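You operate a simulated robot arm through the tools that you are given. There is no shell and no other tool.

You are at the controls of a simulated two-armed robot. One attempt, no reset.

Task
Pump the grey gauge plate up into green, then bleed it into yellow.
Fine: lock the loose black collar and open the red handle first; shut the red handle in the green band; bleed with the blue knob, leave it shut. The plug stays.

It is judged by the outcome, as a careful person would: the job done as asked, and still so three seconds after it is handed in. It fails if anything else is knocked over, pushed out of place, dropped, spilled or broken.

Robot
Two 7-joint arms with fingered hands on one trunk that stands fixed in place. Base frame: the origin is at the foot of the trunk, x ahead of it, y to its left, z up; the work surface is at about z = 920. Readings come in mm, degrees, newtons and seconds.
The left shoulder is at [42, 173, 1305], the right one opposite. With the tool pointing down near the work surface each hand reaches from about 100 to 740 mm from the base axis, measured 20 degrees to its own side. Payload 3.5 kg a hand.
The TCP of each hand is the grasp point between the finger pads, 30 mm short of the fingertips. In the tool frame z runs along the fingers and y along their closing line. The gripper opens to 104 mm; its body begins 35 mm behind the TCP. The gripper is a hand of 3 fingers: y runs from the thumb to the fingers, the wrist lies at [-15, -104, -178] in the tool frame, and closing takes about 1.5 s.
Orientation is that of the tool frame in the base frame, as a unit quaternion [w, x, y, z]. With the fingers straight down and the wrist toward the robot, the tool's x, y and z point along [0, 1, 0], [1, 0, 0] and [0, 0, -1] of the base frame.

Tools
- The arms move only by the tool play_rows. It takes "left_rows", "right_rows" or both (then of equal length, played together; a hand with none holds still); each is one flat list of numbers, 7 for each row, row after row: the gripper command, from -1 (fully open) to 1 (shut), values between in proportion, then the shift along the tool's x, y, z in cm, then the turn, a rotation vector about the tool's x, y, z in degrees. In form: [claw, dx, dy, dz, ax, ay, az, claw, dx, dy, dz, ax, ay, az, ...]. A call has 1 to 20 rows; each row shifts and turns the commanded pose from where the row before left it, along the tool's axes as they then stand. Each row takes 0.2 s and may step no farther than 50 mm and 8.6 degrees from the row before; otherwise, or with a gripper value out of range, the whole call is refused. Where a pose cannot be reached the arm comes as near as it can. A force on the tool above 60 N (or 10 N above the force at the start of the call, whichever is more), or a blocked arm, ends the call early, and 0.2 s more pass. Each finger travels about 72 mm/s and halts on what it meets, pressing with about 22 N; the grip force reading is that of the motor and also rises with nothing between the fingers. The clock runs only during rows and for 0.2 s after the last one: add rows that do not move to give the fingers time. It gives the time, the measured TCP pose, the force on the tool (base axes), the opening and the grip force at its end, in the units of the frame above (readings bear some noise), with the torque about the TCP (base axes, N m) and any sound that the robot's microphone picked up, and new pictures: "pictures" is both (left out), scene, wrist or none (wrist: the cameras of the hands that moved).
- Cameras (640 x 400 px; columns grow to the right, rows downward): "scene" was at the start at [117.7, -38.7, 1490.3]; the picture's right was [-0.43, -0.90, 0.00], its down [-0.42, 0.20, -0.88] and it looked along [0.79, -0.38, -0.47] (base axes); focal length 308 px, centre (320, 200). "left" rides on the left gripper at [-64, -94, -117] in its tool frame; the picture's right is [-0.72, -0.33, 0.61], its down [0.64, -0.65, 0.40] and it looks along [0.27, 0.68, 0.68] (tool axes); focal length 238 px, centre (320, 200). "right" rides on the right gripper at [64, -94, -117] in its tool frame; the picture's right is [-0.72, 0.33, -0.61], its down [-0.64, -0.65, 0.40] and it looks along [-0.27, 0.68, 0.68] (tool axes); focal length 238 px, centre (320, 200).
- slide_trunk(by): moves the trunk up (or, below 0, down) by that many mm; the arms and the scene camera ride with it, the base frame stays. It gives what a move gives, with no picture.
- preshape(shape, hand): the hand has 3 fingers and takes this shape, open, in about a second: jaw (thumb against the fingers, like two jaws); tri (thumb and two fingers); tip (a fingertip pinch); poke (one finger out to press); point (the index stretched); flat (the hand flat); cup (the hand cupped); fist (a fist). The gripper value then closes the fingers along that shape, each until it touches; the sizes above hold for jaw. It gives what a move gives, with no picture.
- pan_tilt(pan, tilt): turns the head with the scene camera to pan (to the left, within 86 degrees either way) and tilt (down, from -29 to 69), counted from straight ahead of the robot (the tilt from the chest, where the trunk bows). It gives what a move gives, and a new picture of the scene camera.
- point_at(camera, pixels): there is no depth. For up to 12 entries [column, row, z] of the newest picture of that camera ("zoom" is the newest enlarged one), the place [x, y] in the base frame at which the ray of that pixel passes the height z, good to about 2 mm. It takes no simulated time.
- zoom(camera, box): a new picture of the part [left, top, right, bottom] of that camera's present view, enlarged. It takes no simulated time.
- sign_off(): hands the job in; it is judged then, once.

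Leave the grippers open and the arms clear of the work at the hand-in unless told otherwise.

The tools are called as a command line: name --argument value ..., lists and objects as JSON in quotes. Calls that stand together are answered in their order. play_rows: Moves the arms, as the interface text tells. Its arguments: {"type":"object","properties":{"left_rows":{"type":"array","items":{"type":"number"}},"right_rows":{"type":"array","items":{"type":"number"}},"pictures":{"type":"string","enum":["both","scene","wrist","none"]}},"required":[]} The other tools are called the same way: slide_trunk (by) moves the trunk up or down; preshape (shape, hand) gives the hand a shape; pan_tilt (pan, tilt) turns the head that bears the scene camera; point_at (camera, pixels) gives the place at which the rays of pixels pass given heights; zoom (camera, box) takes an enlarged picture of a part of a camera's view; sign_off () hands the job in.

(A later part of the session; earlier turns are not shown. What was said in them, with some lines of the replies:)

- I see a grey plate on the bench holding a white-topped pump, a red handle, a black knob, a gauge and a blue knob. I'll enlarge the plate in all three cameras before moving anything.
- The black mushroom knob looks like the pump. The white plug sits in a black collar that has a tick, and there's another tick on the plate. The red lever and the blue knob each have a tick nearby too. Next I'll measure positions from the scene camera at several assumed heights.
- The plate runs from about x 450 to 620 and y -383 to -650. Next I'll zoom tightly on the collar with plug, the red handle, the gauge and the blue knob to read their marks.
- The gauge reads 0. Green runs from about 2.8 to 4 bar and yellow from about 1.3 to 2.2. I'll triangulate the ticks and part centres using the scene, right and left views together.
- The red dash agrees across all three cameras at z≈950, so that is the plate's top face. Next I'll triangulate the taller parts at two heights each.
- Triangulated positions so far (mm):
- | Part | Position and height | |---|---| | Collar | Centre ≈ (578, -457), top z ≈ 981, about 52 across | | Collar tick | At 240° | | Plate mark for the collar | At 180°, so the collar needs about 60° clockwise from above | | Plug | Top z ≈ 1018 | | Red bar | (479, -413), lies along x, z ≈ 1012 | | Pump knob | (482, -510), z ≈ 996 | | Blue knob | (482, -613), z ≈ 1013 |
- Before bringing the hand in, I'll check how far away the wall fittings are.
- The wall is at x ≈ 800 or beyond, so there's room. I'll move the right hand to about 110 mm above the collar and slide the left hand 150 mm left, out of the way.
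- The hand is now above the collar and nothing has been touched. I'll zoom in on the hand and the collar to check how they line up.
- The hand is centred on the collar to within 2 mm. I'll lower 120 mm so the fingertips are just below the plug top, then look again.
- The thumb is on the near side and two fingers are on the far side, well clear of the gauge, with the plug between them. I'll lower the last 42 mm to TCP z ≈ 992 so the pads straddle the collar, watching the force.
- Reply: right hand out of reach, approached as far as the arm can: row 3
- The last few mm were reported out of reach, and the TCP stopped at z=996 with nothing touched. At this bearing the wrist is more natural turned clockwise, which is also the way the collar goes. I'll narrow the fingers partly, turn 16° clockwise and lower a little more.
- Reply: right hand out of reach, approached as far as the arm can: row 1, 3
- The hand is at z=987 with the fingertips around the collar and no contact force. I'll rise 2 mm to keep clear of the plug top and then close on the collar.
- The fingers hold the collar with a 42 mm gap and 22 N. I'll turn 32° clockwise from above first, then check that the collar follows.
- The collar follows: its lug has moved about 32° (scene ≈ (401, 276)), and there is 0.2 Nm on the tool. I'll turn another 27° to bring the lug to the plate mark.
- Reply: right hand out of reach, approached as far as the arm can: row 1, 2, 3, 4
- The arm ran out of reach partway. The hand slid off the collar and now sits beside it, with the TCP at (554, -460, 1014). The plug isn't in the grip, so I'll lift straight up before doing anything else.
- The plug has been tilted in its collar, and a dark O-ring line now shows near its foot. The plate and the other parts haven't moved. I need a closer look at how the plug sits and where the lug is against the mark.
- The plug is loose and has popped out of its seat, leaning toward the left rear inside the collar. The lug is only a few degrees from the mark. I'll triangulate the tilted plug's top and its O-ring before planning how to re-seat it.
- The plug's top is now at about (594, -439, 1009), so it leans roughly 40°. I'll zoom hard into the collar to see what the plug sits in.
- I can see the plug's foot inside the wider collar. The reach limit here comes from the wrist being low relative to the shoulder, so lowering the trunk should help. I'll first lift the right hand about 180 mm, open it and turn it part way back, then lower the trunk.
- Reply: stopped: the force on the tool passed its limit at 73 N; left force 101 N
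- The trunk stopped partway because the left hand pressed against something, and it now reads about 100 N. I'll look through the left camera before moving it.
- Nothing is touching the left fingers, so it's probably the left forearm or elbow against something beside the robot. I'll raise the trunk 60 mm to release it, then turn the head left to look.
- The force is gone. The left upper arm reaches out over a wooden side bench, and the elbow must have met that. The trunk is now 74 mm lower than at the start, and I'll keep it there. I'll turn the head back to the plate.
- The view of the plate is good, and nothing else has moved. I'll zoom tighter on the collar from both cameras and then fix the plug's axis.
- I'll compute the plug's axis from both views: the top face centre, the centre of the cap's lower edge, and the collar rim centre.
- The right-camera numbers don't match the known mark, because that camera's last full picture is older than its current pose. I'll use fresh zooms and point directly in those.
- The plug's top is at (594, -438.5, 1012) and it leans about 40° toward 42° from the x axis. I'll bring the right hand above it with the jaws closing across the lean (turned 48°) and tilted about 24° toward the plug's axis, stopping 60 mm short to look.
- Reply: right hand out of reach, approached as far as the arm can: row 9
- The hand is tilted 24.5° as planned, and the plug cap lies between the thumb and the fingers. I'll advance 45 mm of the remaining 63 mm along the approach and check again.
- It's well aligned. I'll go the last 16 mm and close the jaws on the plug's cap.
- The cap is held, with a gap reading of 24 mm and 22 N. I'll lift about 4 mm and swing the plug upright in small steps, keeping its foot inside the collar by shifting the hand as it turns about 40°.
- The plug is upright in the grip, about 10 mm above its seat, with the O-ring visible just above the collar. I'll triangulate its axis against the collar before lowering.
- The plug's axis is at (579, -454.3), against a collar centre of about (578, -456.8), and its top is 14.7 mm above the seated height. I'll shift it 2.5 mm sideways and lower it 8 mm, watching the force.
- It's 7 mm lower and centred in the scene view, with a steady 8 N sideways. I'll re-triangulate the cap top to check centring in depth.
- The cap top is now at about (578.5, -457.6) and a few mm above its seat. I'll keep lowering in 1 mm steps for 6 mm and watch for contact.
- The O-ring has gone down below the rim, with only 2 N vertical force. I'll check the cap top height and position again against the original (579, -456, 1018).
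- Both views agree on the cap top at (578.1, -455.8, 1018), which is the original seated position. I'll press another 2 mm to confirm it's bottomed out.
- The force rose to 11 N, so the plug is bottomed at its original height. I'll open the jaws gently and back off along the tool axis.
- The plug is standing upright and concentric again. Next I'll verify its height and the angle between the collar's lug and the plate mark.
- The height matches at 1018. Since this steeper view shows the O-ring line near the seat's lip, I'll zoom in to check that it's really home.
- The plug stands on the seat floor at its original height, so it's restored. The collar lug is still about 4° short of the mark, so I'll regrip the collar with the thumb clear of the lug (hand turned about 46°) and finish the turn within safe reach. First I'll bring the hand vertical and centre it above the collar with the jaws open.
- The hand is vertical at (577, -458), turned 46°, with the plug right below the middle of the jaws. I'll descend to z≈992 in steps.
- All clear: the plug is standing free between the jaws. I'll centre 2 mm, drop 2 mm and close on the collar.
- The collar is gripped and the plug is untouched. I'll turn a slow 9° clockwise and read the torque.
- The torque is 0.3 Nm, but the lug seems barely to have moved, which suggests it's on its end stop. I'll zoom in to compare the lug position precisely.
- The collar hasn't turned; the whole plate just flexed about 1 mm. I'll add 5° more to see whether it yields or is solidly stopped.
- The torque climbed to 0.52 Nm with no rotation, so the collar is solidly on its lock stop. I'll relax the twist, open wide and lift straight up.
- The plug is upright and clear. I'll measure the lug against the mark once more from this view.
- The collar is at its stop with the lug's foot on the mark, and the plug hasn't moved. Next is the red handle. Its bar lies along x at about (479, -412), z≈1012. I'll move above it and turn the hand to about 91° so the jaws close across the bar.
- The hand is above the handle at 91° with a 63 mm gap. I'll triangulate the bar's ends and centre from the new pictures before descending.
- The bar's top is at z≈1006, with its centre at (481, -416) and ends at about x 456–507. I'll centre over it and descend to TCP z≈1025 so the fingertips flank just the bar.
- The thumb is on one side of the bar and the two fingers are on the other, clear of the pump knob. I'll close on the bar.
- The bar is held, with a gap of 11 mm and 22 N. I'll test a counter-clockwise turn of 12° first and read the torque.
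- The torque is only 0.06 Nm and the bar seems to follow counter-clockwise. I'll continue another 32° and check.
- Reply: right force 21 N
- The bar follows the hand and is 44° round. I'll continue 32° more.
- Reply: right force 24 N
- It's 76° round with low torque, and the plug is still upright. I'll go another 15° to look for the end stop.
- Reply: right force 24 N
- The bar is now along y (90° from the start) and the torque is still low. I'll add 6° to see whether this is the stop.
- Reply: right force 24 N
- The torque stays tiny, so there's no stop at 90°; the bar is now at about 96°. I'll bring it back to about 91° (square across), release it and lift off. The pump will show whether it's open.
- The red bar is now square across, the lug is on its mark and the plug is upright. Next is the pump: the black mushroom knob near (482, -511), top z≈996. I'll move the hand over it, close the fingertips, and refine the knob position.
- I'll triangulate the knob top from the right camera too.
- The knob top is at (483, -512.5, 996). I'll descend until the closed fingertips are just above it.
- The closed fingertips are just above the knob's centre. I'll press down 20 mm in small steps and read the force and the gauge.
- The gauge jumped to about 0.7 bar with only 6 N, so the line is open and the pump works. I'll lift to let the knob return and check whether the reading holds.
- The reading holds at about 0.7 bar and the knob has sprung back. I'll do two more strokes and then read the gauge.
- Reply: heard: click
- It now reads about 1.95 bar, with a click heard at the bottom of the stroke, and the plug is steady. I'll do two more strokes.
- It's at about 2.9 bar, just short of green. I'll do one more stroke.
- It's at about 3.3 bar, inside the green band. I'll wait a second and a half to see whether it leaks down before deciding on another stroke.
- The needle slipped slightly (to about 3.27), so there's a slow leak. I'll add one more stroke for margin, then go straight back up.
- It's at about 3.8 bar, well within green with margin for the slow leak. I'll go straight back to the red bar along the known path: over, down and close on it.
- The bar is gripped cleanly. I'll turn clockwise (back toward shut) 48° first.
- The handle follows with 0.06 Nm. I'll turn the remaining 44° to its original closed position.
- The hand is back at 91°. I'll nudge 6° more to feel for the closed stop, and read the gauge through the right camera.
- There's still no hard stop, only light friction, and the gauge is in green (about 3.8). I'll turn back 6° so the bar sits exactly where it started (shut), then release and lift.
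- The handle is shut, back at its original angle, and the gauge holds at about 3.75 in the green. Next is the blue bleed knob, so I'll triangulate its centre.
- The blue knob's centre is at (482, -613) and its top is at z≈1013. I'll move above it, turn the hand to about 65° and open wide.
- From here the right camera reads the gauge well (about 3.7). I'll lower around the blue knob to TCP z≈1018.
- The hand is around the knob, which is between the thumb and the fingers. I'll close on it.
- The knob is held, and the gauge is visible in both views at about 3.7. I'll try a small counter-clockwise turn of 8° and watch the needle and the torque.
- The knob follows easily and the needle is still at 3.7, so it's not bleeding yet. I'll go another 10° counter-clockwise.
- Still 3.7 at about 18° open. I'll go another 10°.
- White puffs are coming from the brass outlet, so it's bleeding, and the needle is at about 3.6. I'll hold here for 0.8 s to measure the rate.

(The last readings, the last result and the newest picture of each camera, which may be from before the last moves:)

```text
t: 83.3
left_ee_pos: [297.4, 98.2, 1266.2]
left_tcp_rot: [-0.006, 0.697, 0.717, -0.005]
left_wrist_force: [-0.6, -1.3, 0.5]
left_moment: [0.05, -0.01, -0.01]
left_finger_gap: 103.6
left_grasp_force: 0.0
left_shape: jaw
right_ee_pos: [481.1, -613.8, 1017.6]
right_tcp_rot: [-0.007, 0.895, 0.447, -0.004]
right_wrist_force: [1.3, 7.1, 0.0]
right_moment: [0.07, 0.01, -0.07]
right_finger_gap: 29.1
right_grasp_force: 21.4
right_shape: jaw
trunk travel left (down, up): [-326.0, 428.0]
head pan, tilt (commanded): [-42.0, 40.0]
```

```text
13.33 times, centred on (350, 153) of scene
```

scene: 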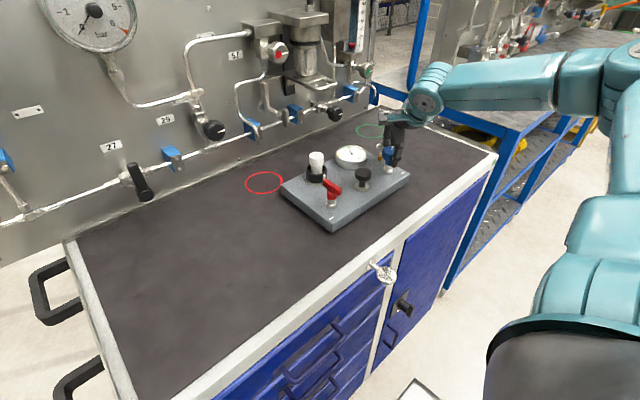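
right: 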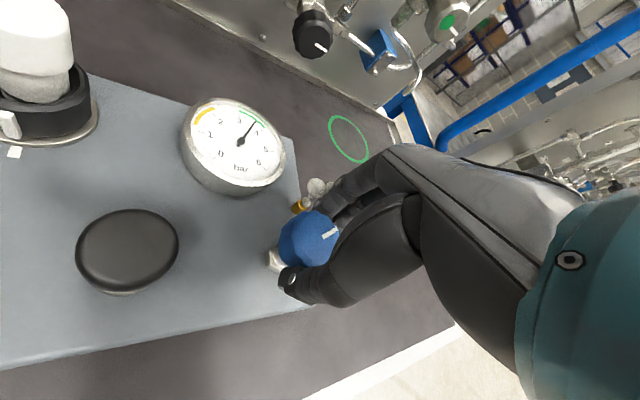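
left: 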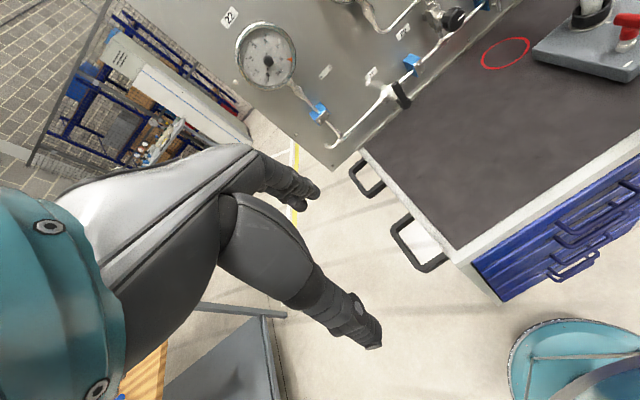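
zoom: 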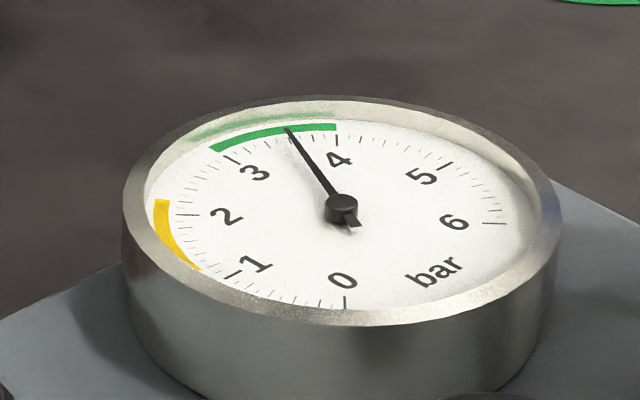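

It's dropping only about 0.07 bar/s. I'll open 5° more to speed it up and measure again.

play_rows --right_rows '[1, 0, 0, 0, 0, 0, -5, 1, 0, 0, 0, 0, 0, 0, 1, 0, 0, 0, 0, 0, 0, 1, 0, 0, 0, 0, 0, 0]' --pictures "none"

zoom --camera "scene" --box '[330, 138, 370, 168]'

zoom --camera "right" --box '[90, 90, 370, 330]'

```text
t: 84.3
left_ee_pos: [298.2, 97.9, 1267.7]
left_tcp_rot: [-0.006, 0.697, 0.717, -0.004]
left_wrist_force: [-0.1, 0.2, -0.6]
left_moment: [0.01, -0.01, -0.03]
left_finger_gap: 103.9
left_grasp_force: 0.0
left_shape: jaw
right_ee_pos: [481.9, -613.5, 1018.4]
right_tcp_rot: [-0.006, 0.874, 0.486, -0.003]
right_wrist_force: [1.0, 7.7, 0.1]
right_moment: [0.12, -0.01, -0.06]
right_finger_gap: 28.8
right_grasp_force: 22.1
right_shape: jaw
trunk travel left (down, up): [-326.0, 428.0]
head pan, tilt (commanded): [-42.0, 40.0]
```

```text
13.33 times, centred on (350, 153) of scene
```

zoom: 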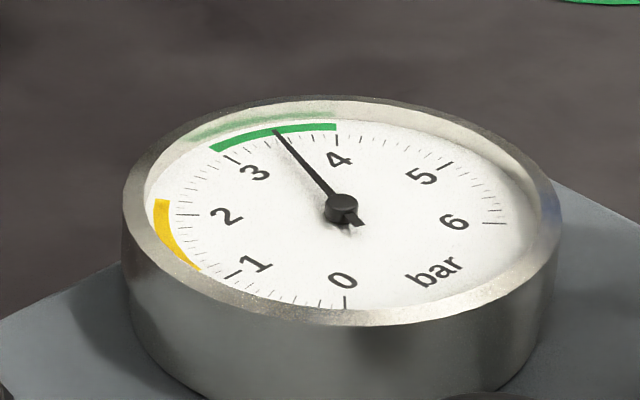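

```text
1.67 times, centred on (230, 210) of right
```

zoom: 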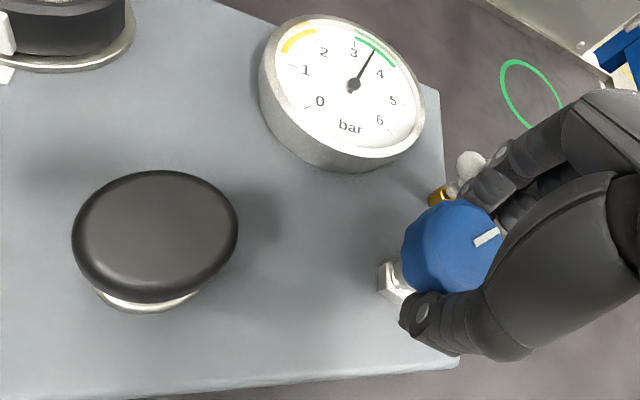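

It's about 3.45 now, dropping 0.12 bar/s. I'll open 5° more and hold for 2 s.

play_rows --right_rows '[1, 0, 0, 0, 0, 0, -5, 1, 0, 0, 0, 0, 0, 0, 1, 0, 0, 0, 0, 0, 0, 1, 0, 0, 0, 0, 0, 0, 1, 0, 0, 0, 0, 0, 0, 1, 0, 0, 0, 0, 0, 0, 1, 0, 0, 0, 0, 0, 0, 1, 0, 0, 0, 0, 0, 0, 1, 0, 0, 0, 0, 0, 0]' --pictures "none"

zoom --camera "scene" --box '[330, 138, 370, 168]'

```text
t: 86.3
left_ee_pos: [298.5, 97.4, 1267.0]
left_tcp_rot: [-0.006, 0.698, 0.716, -0.005]
left_wrist_force: [0.1, -0.1, -0.4]
left_moment: [0.0, 0.03, 0.02]
left_finger_gap: 103.8
left_grasp_force: 0.0
left_shape: jaw
right_ee_pos: [482.4, -612.3, 1017.3]
right_tcp_rot: [-0.008, 0.853, 0.522, -0.002]
right_wrist_force: [0.7, 8.6, 0.5]
right_moment: [0.14, 0.01, -0.05]
right_finger_gap: 28.4
right_grasp_force: 21.8
right_shape: jaw
trunk travel left (down, up): [-326.0, 428.0]
head pan, tilt (commanded): [-42.0, 40.0]
```

```text
13.33 times, centred on (350, 153) of scene
```

zoom: 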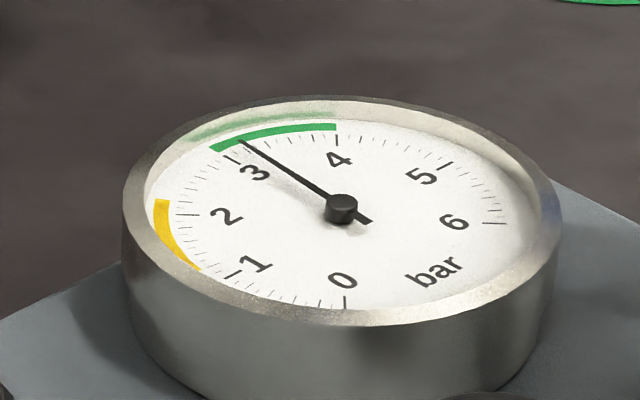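

It's about 3.1 now, dropping a steady 0.17 bar/s. I'll hold 3.6 s more.

play_rows --right_rows '[1, 0, 0, 0, 0, 0, 0, 1, 0, 0, 0, 0, 0, 0, 1, 0, 0, 0, 0, 0, 0, 1, 0, 0, 0, 0, 0, 0, 1, 0, 0, 0, 0, 0, 0, 1, 0, 0, 0, 0, 0, 0, 1, 0, 0, 0, 0, 0, 0, 1, 0, 0, 0, 0, 0, 0, 1, 0, 0, 0, 0, 0, 0, 1, 0, 0, 0, 0, 0, 0, 1, 0, 0, 0, 0, 0, 0, 1, 0, 0, 0, 0, 0, 0, 1, 0, 0, 0, 0, 0, 0, 1, 0, 0, 0, 0, 0, 0, 1, 0, 0, 0, 0, 0, 0, 1, 0, 0, 0, 0, 0, 0, 1, 0, 0, 0, 0, 0, 0]' --pictures "none"

zoom --camera "scene" --box '[330, 138, 370, 168]'

```text
t: 89.9
left_ee_pos: [297.6, 97.7, 1267.4]
left_tcp_rot: [-0.005, 0.697, 0.717, -0.004]
left_wrist_force: [1.0, -0.3, 0.2]
left_moment: [0.01, 0.02, 0.0]
left_finger_gap: 103.7
left_grasp_force: 0.0
left_shape: jaw
right_ee_pos: [480.5, -613.0, 1018.3]
right_tcp_rot: [-0.007, 0.852, 0.523, -0.003]
right_wrist_force: [0.7, 6.5, 0.1]
right_moment: [0.12, 0.01, 0.0]
right_finger_gap: 28.2
right_grasp_force: 21.9
right_shape: jaw
trunk travel left (down, up): [-326.0, 428.0]
head pan, tilt (commanded): [-42.0, 40.0]
```

```text
13.33 times, centred on (350, 153) of scene
```

zoom: 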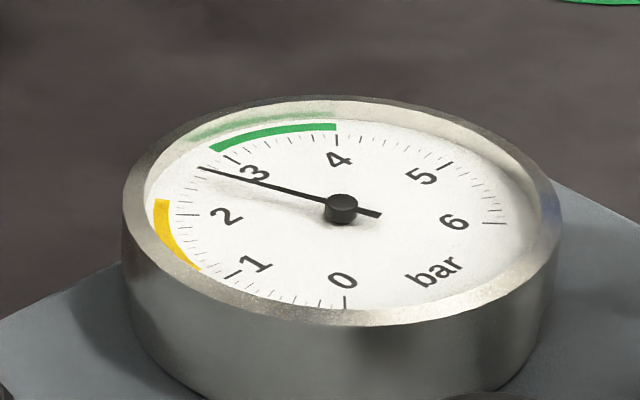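

It's about 2.7 and slowing. I'll open 5° more and hold about 3 s.

play_rows --right_rows '[1, 0, 0, 0, 0, 0, -5, 1, 0, 0, 0, 0, 0, 0, 1, 0, 0, 0, 0, 0, 0, 1, 0, 0, 0, 0, 0, 0, 1, 0, 0, 0, 0, 0, 0, 1, 0, 0, 0, 0, 0, 0, 1, 0, 0, 0, 0, 0, 0, 1, 0, 0, 0, 0, 0, 0, 1, 0, 0, 0, 0, 0, 0, 1, 0, 0, 0, 0, 0, 0, 1, 0, 0, 0, 0, 0, 0, 1, 0, 0, 0, 0, 0, 0, 1, 0, 0, 0, 0, 0, 0, 1, 0, 0, 0, 0, 0, 0]' --pictures "none"

zoom --camera "scene" --box '[330, 138, 370, 168]'

```text
t: 92.9
left_ee_pos: [297.6, 96.7, 1267.1]
left_tcp_rot: [-0.007, 0.697, 0.717, -0.004]
left_wrist_force: [-0.8, 0.8, 0.1]
left_moment: [-0.01, -0.03, 0.0]
left_finger_gap: 103.7
left_grasp_force: 0.0
left_shape: jaw
right_ee_pos: [481.5, -612.5, 1017.1]
right_tcp_rot: [-0.008, 0.829, 0.56, -0.003]
right_wrist_force: [1.0, 6.7, 0.5]
right_moment: [0.11, 0.01, -0.05]
right_finger_gap: 28.2
right_grasp_force: 21.8
right_shape: jaw
trunk travel left (down, up): [-326.0, 428.0]
head pan, tilt (commanded): [-42.0, 40.0]
```

```text
13.33 times, centred on (350, 153) of scene
```

zoom: 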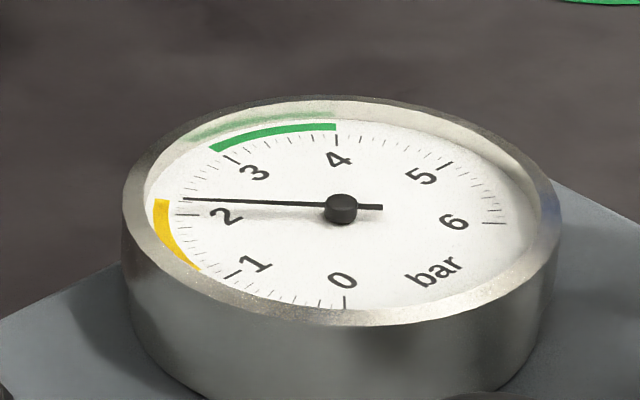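

It's about 2.25, nearing yellow. I'll hold 2.4 s more, then close.

play_rows --right_rows '[1, 0, 0, 0, 0, 0, 0, 1, 0, 0, 0, 0, 0, 0, 1, 0, 0, 0, 0, 0, 0, 1, 0, 0, 0, 0, 0, 0, 1, 0, 0, 0, 0, 0, 0, 1, 0, 0, 0, 0, 0, 0, 1, 0, 0, 0, 0, 0, 0, 1, 0, 0, 0, 0, 0, 0, 1, 0, 0, 0, 0, 0, 0, 1, 0, 0, 0, 0, 0, 0]' --pictures "none"

zoom --camera "scene" --box '[330, 138, 370, 168]'

```text
t: 95.1
left_ee_pos: [297.0, 97.8, 1267.3]
left_tcp_rot: [-0.006, 0.698, 0.716, -0.004]
left_wrist_force: [0.0, 0.7, -0.5]
left_moment: [-0.02, 0.0, -0.02]
left_finger_gap: 103.8
left_grasp_force: 0.1
left_shape: jaw
right_ee_pos: [481.1, -613.5, 1016.8]
right_tcp_rot: [-0.008, 0.829, 0.56, -0.002]
right_wrist_force: [2.0, 6.5, -0.4]
right_moment: [0.11, 0.0, -0.04]
right_finger_gap: 28.3
right_grasp_force: 21.9
right_shape: jaw
trunk travel left (down, up): [-326.0, 428.0]
head pan, tilt (commanded): [-42.0, 40.0]
```

```text
13.33 times, centred on (350, 153) of scene
```

zoom: 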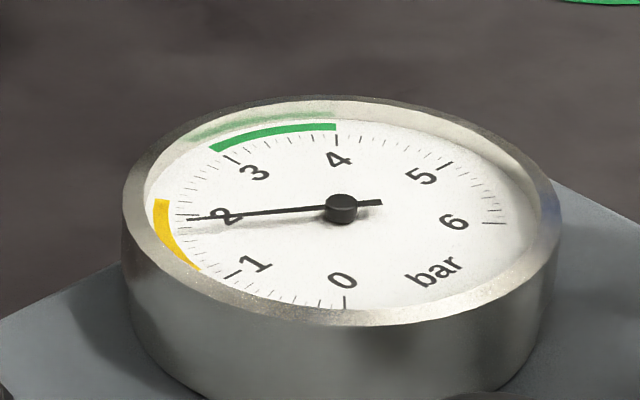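

It's at about 1.98, inside yellow. After a brief further hold I'll turn the knob clockwise the full 43° back to shut.

play_rows --right_rows '[1, 0, 0, 0, 0, 0, 0, 1, 0, 0, 0, 0, 0, 0, 1, 0, 0, 0, 0, 0, 8, 1, 0, 0, 0, 0, 0, 8, 1, 0, 0, 0, 0, 0, 8, 1, 0, 0, 0, 0, 0, 8, 1, 0, 0, 0, 0, 0, 8, 1, 0, 0, 0, 0, 0, 3, 1, 0, 0, 0, 0, 0, 0]'

zoom --camera "scene" --box '[330, 138, 370, 168]'

zoom --camera "right" --box '[90, 90, 370, 330]'

```text
t: 97.1
left_ee_pos: [298.8, 96.9, 1267.5]
left_tcp_rot: [-0.005, 0.697, 0.717, -0.004]
left_wrist_force: [0.1, 0.4, 0.1]
left_moment: [-0.02, 0.0, 0.01]
left_finger_gap: 104.0
left_grasp_force: 0.1
left_shape: jaw
right_ee_pos: [481.3, -611.8, 1017.4]
right_tcp_rot: [-0.006, 0.976, 0.217, -0.005]
right_wrist_force: [-4.7, 12.0, 0.3]
right_moment: [0.17, 0.03, 0.08]
right_finger_gap: 28.2
right_grasp_force: 22.3
right_shape: jaw
trunk travel left (down, up): [-326.0, 428.0]
head pan, tilt (commanded): [-42.0, 40.0]
```

scene: 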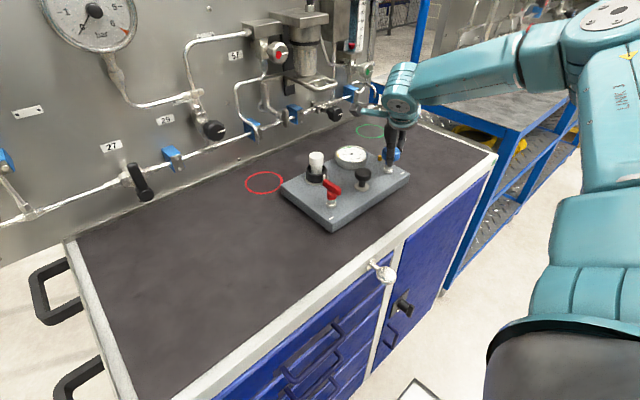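
right: 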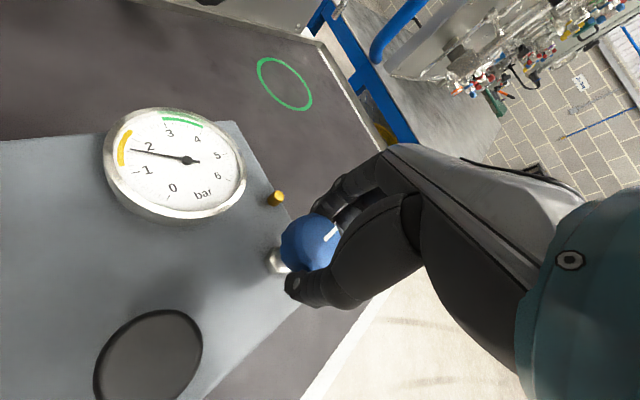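

```text
13.33 times, centred on (350, 153) of scene
```

zoom: 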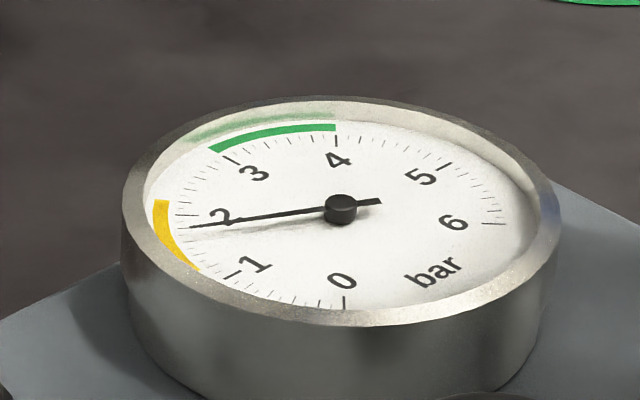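

```text
1.67 times, centred on (230, 210) of right
```

zoom: 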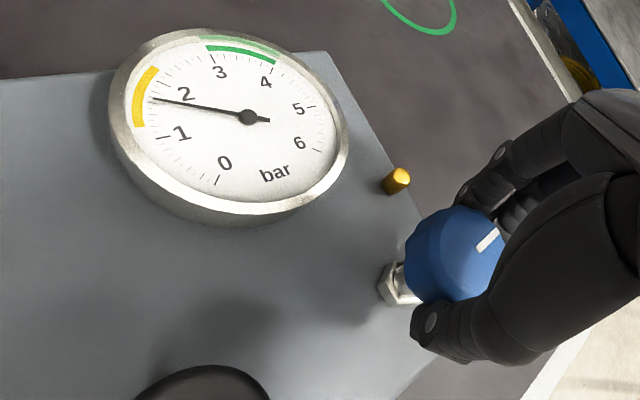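

It's at about 1.82 in yellow, the puffs have stopped, and the knob is back near its starting angle. I'll nudge 4° further clockwise to be sure it's seated shut.

play_rows --right_rows '[1, 0, 0, 0, 0, 0, 2, 1, 0, 0, 0, 0, 0, 2, 1, 0, 0, 0, 0, 0, 0]'

zoom --camera "scene" --box '[372, 138, 410, 180]'

zoom --camera "right" --box '[260, 190, 350, 310]'

zoom --camera "scene" --box '[330, 138, 370, 168]'

```text
t: 97.9
left_ee_pos: [296.7, 97.1, 1267.0]
left_tcp_rot: [-0.006, 0.698, 0.716, -0.004]
left_wrist_force: [0.9, -0.1, 0.0]
left_moment: [0.03, 0.0, 0.01]
left_finger_gap: 103.5
left_grasp_force: 0.1
left_shape: jaw
right_ee_pos: [480.5, -612.3, 1017.9]
right_tcp_rot: [-0.006, 0.983, 0.183, -0.004]
right_wrist_force: [-4.8, 12.3, 0.6]
right_moment: [0.23, 0.02, 0.1]
right_finger_gap: 28.2
right_grasp_force: 22.1
right_shape: jaw
trunk travel left (down, up): [-326.0, 428.0]
head pan, tilt (commanded): [-42.0, 40.0]
```

scene: 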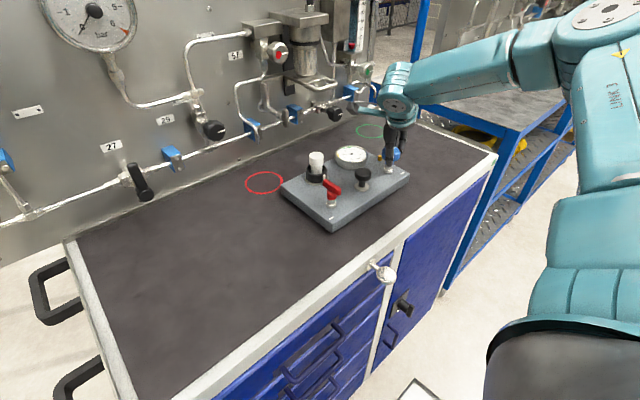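
right: 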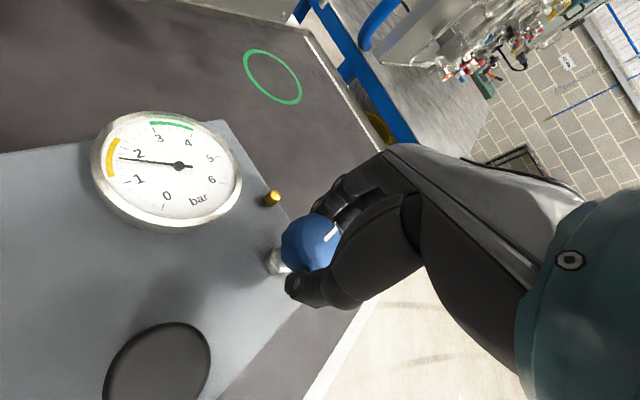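

```text
9.52 times, centred on (391, 159) of scene
```

zoom: 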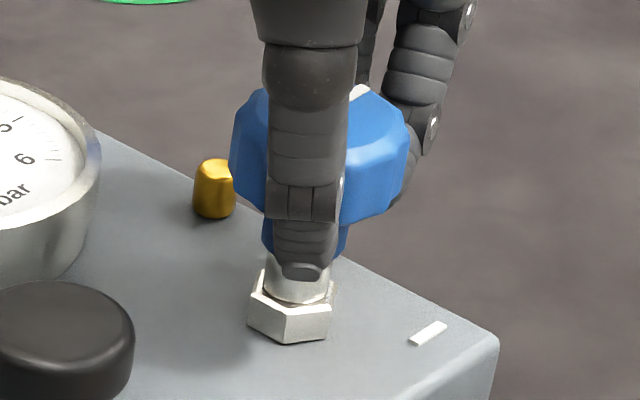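

```text
3.33 times, centred on (305, 250) of right
```

zoom: 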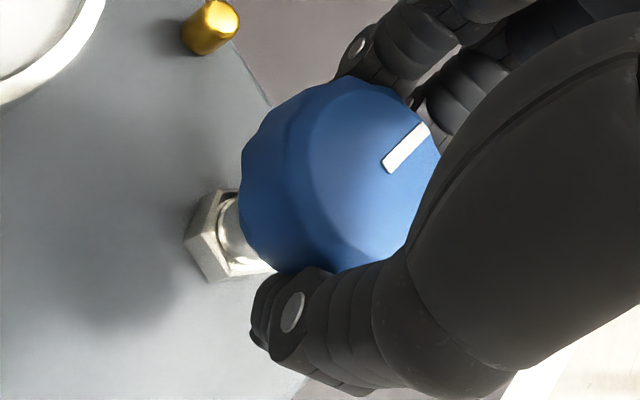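

```text
13.33 times, centred on (350, 153) of scene
```

zoom: 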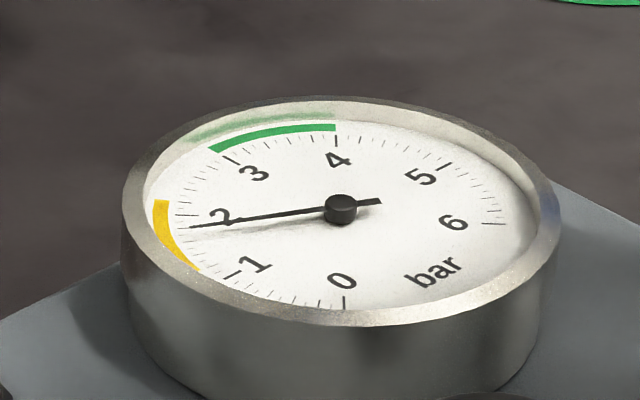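

The gauge holds at 1.82. The knob may have slipped a few degrees in the grip, so I'll turn 6° more clockwise and check for a firm stop.

play_rows --right_rows '[1, 0, 0, 0, 0, 0, 3, 1, 0, 0, 0, 0, 0, 3, 1, 0, 0, 0, 0, 0, 0]'

zoom --camera "right" --box '[260, 190, 350, 310]'

zoom --camera "scene" --box '[372, 138, 410, 180]'

```text
t: 98.7
left_ee_pos: [297.9, 97.5, 1266.8]
left_tcp_rot: [-0.006, 0.697, 0.717, -0.004]
left_wrist_force: [0.0, -0.8, -0.3]
left_moment: [0.0, 0.02, -0.04]
left_finger_gap: 103.7
left_grasp_force: 0.0
left_shape: jaw
right_ee_pos: [482.3, -611.8, 1017.9]
right_tcp_rot: [-0.006, 0.991, 0.131, -0.005]
right_wrist_force: [-3.0, 12.2, 0.1]
right_moment: [0.16, -0.02, 0.19]
right_finger_gap: 27.6
right_grasp_force: 21.4
right_shape: jaw
trunk travel left (down, up): [-326.0, 428.0]
head pan, tilt (commanded): [-42.0, 40.0]
```

scene: 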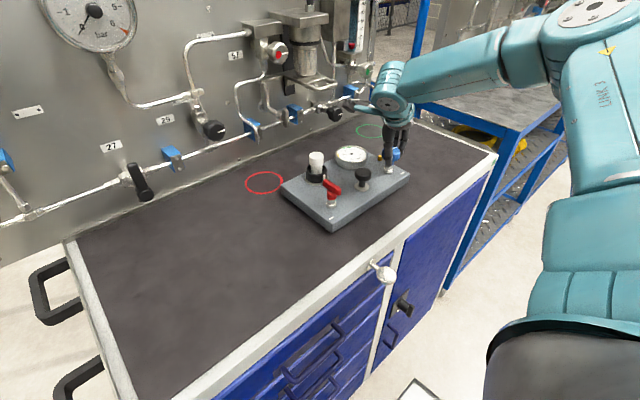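
right: 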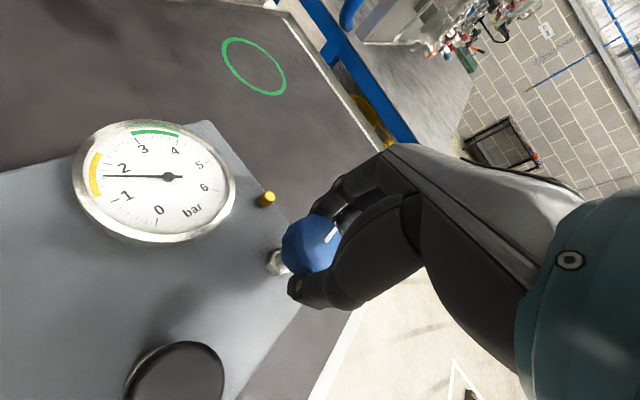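

```text
3.33 times, centred on (305, 250) of right
```

zoom: 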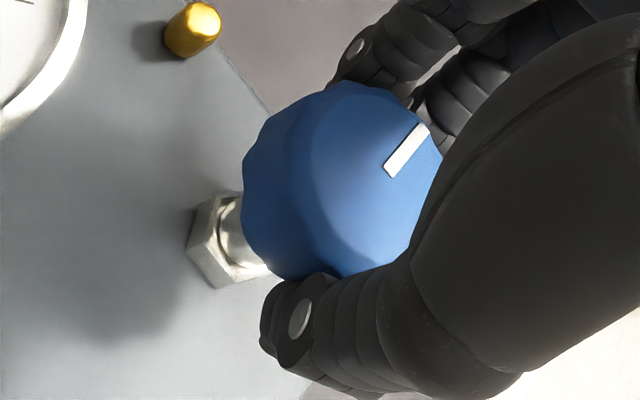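

```text
9.52 times, centred on (391, 159) of scene
```

zoom: 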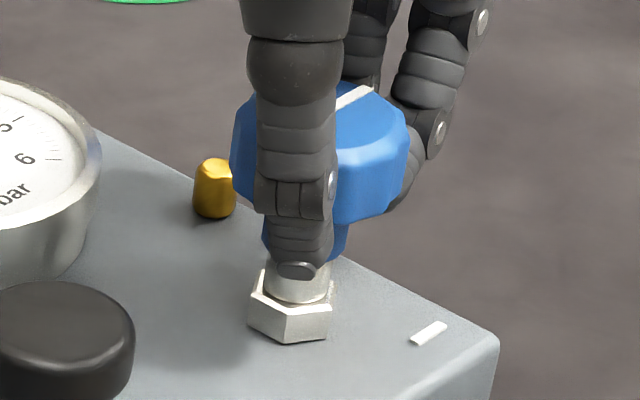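

The torque doubled to 0.19 Nm and the pointer is back exactly on its starting position (scene zoom (372, 90)), so the knob is on its shut stop. I'll open gently and lift straight up.

play_rows --right_rows '[0.6, 0, 0, 0, 0, 0, 0, 0.2, 0, 0, 0, 0, 0, 0, -0.2, 0, 0, 0, 0, 0, 0, -0.54, 0, 0, 0, 0, 0, 0, -0.54, 0, 0, 0, 0, 0, 0, -0.54, 0, 0, -2, 0, 0, 0, -0.54, 0, 0, -3, 0, 0, 0, -0.54, 0, 0, -4, 0, 0, 0, -0.54, 0, 0, -4, 0, 0, 0]'

zoom --camera "scene" --box '[280, 135, 420, 235]'

zoom --camera "scene" --box '[330, 138, 370, 168]'

zoom --camera "scene" --box '[372, 138, 410, 180]'

```text
t: 100.7
left_ee_pos: [296.3, 98.2, 1267.8]
left_tcp_rot: [-0.005, 0.698, 0.716, -0.003]
left_wrist_force: [0.1, -0.7, 0.6]
left_moment: [-0.01, 0.0, -0.04]
left_finger_gap: 103.4
left_grasp_force: 0.1
left_shape: jaw
right_ee_pos: [483.2, -612.1, 1150.0]
right_tcp_rot: [-0.006, 0.991, 0.131, -0.006]
right_wrist_force: [-0.2, -0.9, -0.1]
right_moment: [0.0, -0.01, 0.0]
right_finger_gap: 79.9
right_grasp_force: 0.2
right_shape: jaw
trunk travel left (down, up): [-326.0, 428.0]
head pan, tilt (commanded): [-42.0, 40.0]
```

scene: 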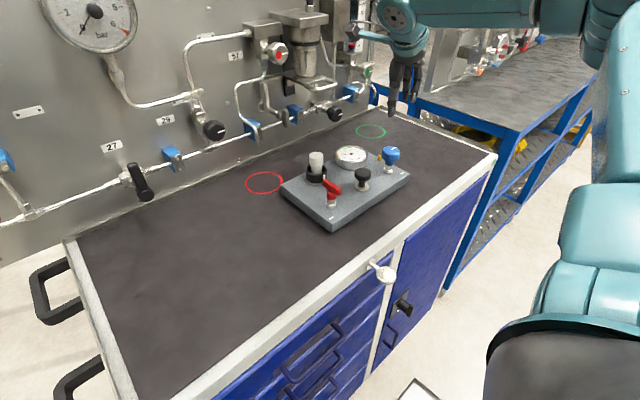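
right: 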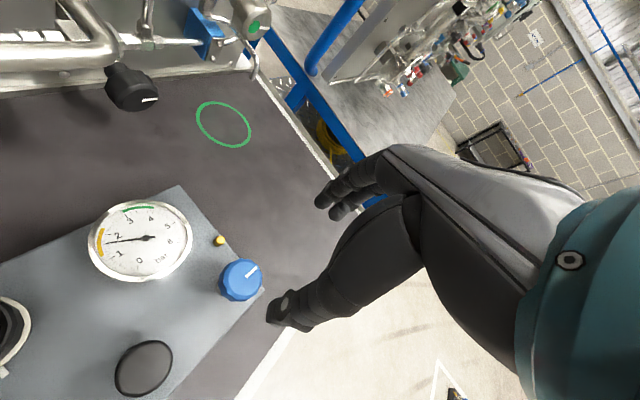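

```text
4.00 times, centred on (350, 185) of scene
```

zoom: 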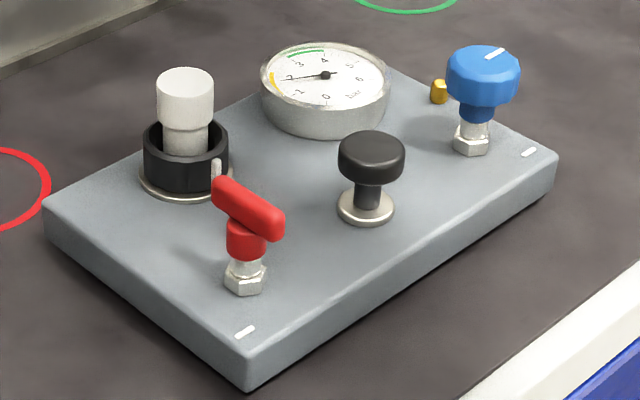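

```text
13.33 times, centred on (350, 153) of scene
```

zoom: 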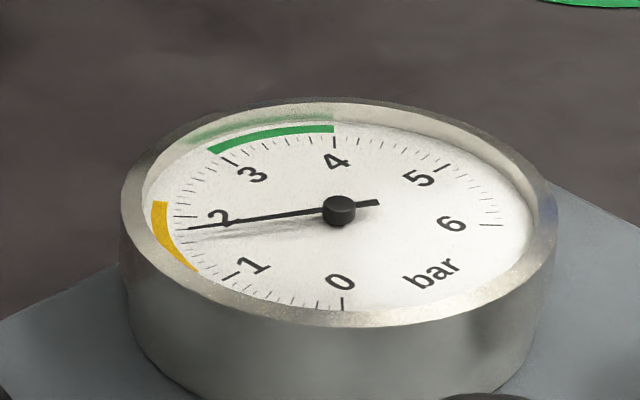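

```text
9.52 times, centred on (391, 159) of scene
```

zoom: 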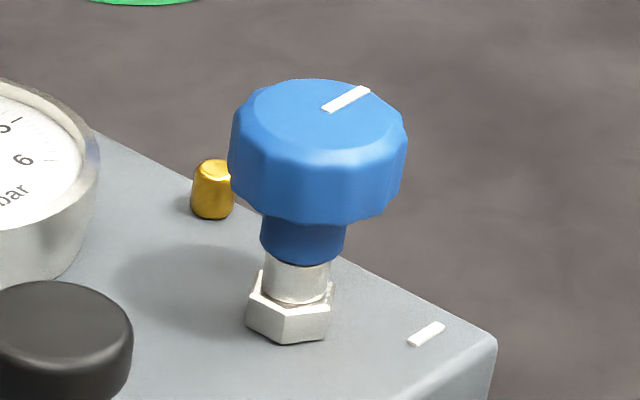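

Everything matches: the blue pointer is at its original shut angle, the gauge steady at about 1.85 in yellow, the red bar shut, the collar on its mark, the plug upright and the plate in place. I'll open the hand fully and move the right arm up and back, clear of the work.

play_rows --right_rows '[-1, 0, 0, -4, 0, 0, 0, -1, 0, 0, -4, 0, 0, 0, -1, 0, 0, -4, 0, 0, 0, -1, -3.8, -1, 0, 0, 0, 0, -1, -3.8, -1, 0, 0, 0, 0, -1, -3.8, -1, 0, 0, 0, 0, -1, 0, 0, 0, 0, 0, 0, -1, 0, 0, 0, 0, 0, 0]'

zoom --camera "scene" --box '[330, 138, 370, 168]'

zoom --camera "scene" --box '[280, 135, 420, 235]'

```text
t: 102.5
left_ee_pos: [295.8, 98.1, 1267.4]
left_tcp_rot: [-0.006, 0.697, 0.717, -0.003]
left_wrist_force: [0.0, -0.2, -0.8]
left_moment: [-0.01, 0.0, -0.03]
left_finger_gap: 103.9
left_grasp_force: 0.1
left_shape: jaw
right_ee_pos: [364.3, -617.0, 1269.0]
right_tcp_rot: [-0.006, 0.991, 0.132, -0.004]
right_wrist_force: [-0.6, -0.2, 0.2]
right_moment: [-0.07, 0.04, 0.01]
right_finger_gap: 103.6
right_grasp_force: 0.0
right_shape: jaw
trunk travel left (down, up): [-326.0, 428.0]
head pan, tilt (commanded): [-42.0, 40.0]
```

scene: 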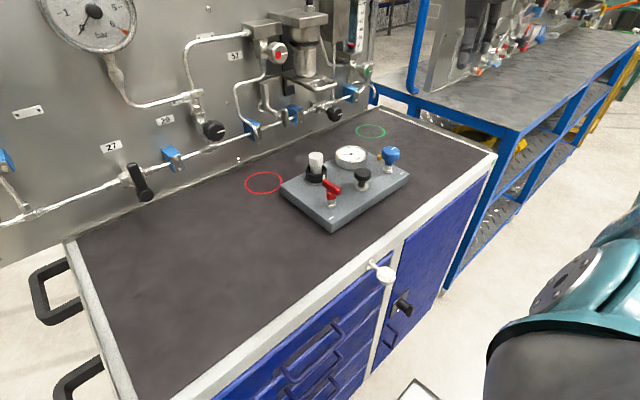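
right: 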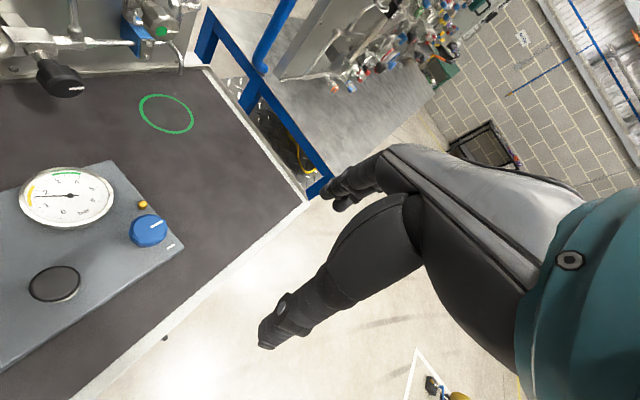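

```text
13.33 times, centred on (350, 153) of scene
```

zoom: 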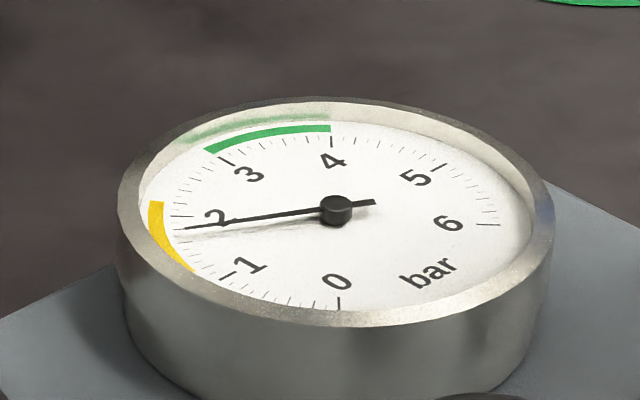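

```text
4.00 times, centred on (350, 185) of scene
```

zoom: 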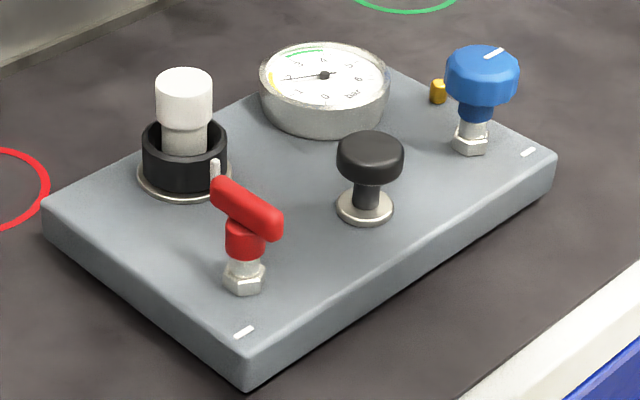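

The gauge is steady at about 1.83 over the last 5 s, with both arms clear. Before handing in, I'll take one quick look left, where the left arm touched something earlier.

pan_tilt --pan 80 --tilt 25

```text
t: 104.5
left_ee_pos: [296.4, 98.3, 1266.9]
left_tcp_rot: [-0.005, 0.697, 0.717, -0.003]
left_wrist_force: [-0.7, -0.8, -0.3]
left_moment: [-0.01, 0.02, 0.04]
left_finger_gap: 103.7
left_grasp_force: 0.0
left_shape: jaw
right_ee_pos: [365.7, -616.2, 1268.1]
right_tcp_rot: [-0.005, 0.991, 0.131, -0.004]
right_wrist_force: [-0.2, 0.2, -0.3]
right_moment: [-0.01, -0.02, -0.02]
right_finger_gap: 103.7
right_grasp_force: 0.1
right_shape: jaw
trunk travel left (down, up): [-326.0, 428.0]
head pan, tilt (commanded): [80.0, 25.0]
```

scene: 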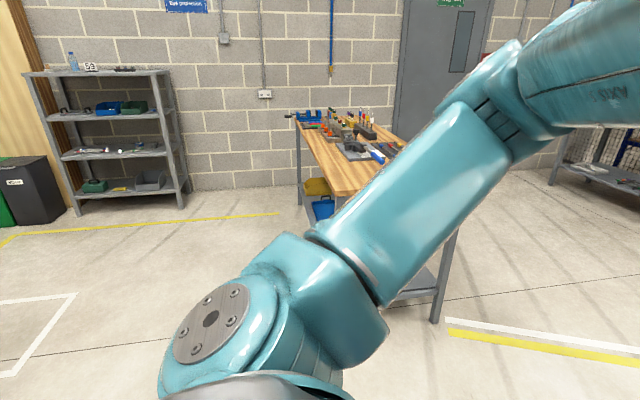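

The side bench and its tools are in order and nothing has been knocked over. The gauge is in yellow, the red handle and blue knob are shut, the collar is locked with the plug in place, the grippers are open and the arms are clear. I'm handing in.

sign_off

```text
The job is handed in.
```

The job is done and handed in. The gauge was pumped to about 3.75 bar in the green, then bled to about 1.83 bar in the yellow, and it held there for the last 5 seconds I watched.

- **Collar:** it is turned clockwise onto its stop, with the lug on the plate mark.
- **Red handle:** I opened it before pumping and shut it with the gauge in the green. It has no hard stop, so I set it back to its original angle.
- **Blue knob:** I bled with it and closed it onto its stop, with the pointer back where it started.
- **Plug:** it is upright in the collar at its original height.

Two things went wrong on the way:

- **Plug knocked loose:** while I was first turning the collar, the right arm ran out of reach and tipped the plug out of its seat. I put it back at its original height before finishing the lock and pumping.
- **Left arm contact:** when I lowered the trunk for more reach, the left arm pressed against something with about 100 N. I raised the trunk at once. I never saw what it touched. A later look at the wooden side bench showed nothing knocked over.

The plate ended where it started, both grippers are open, and the arms are clear of the work.
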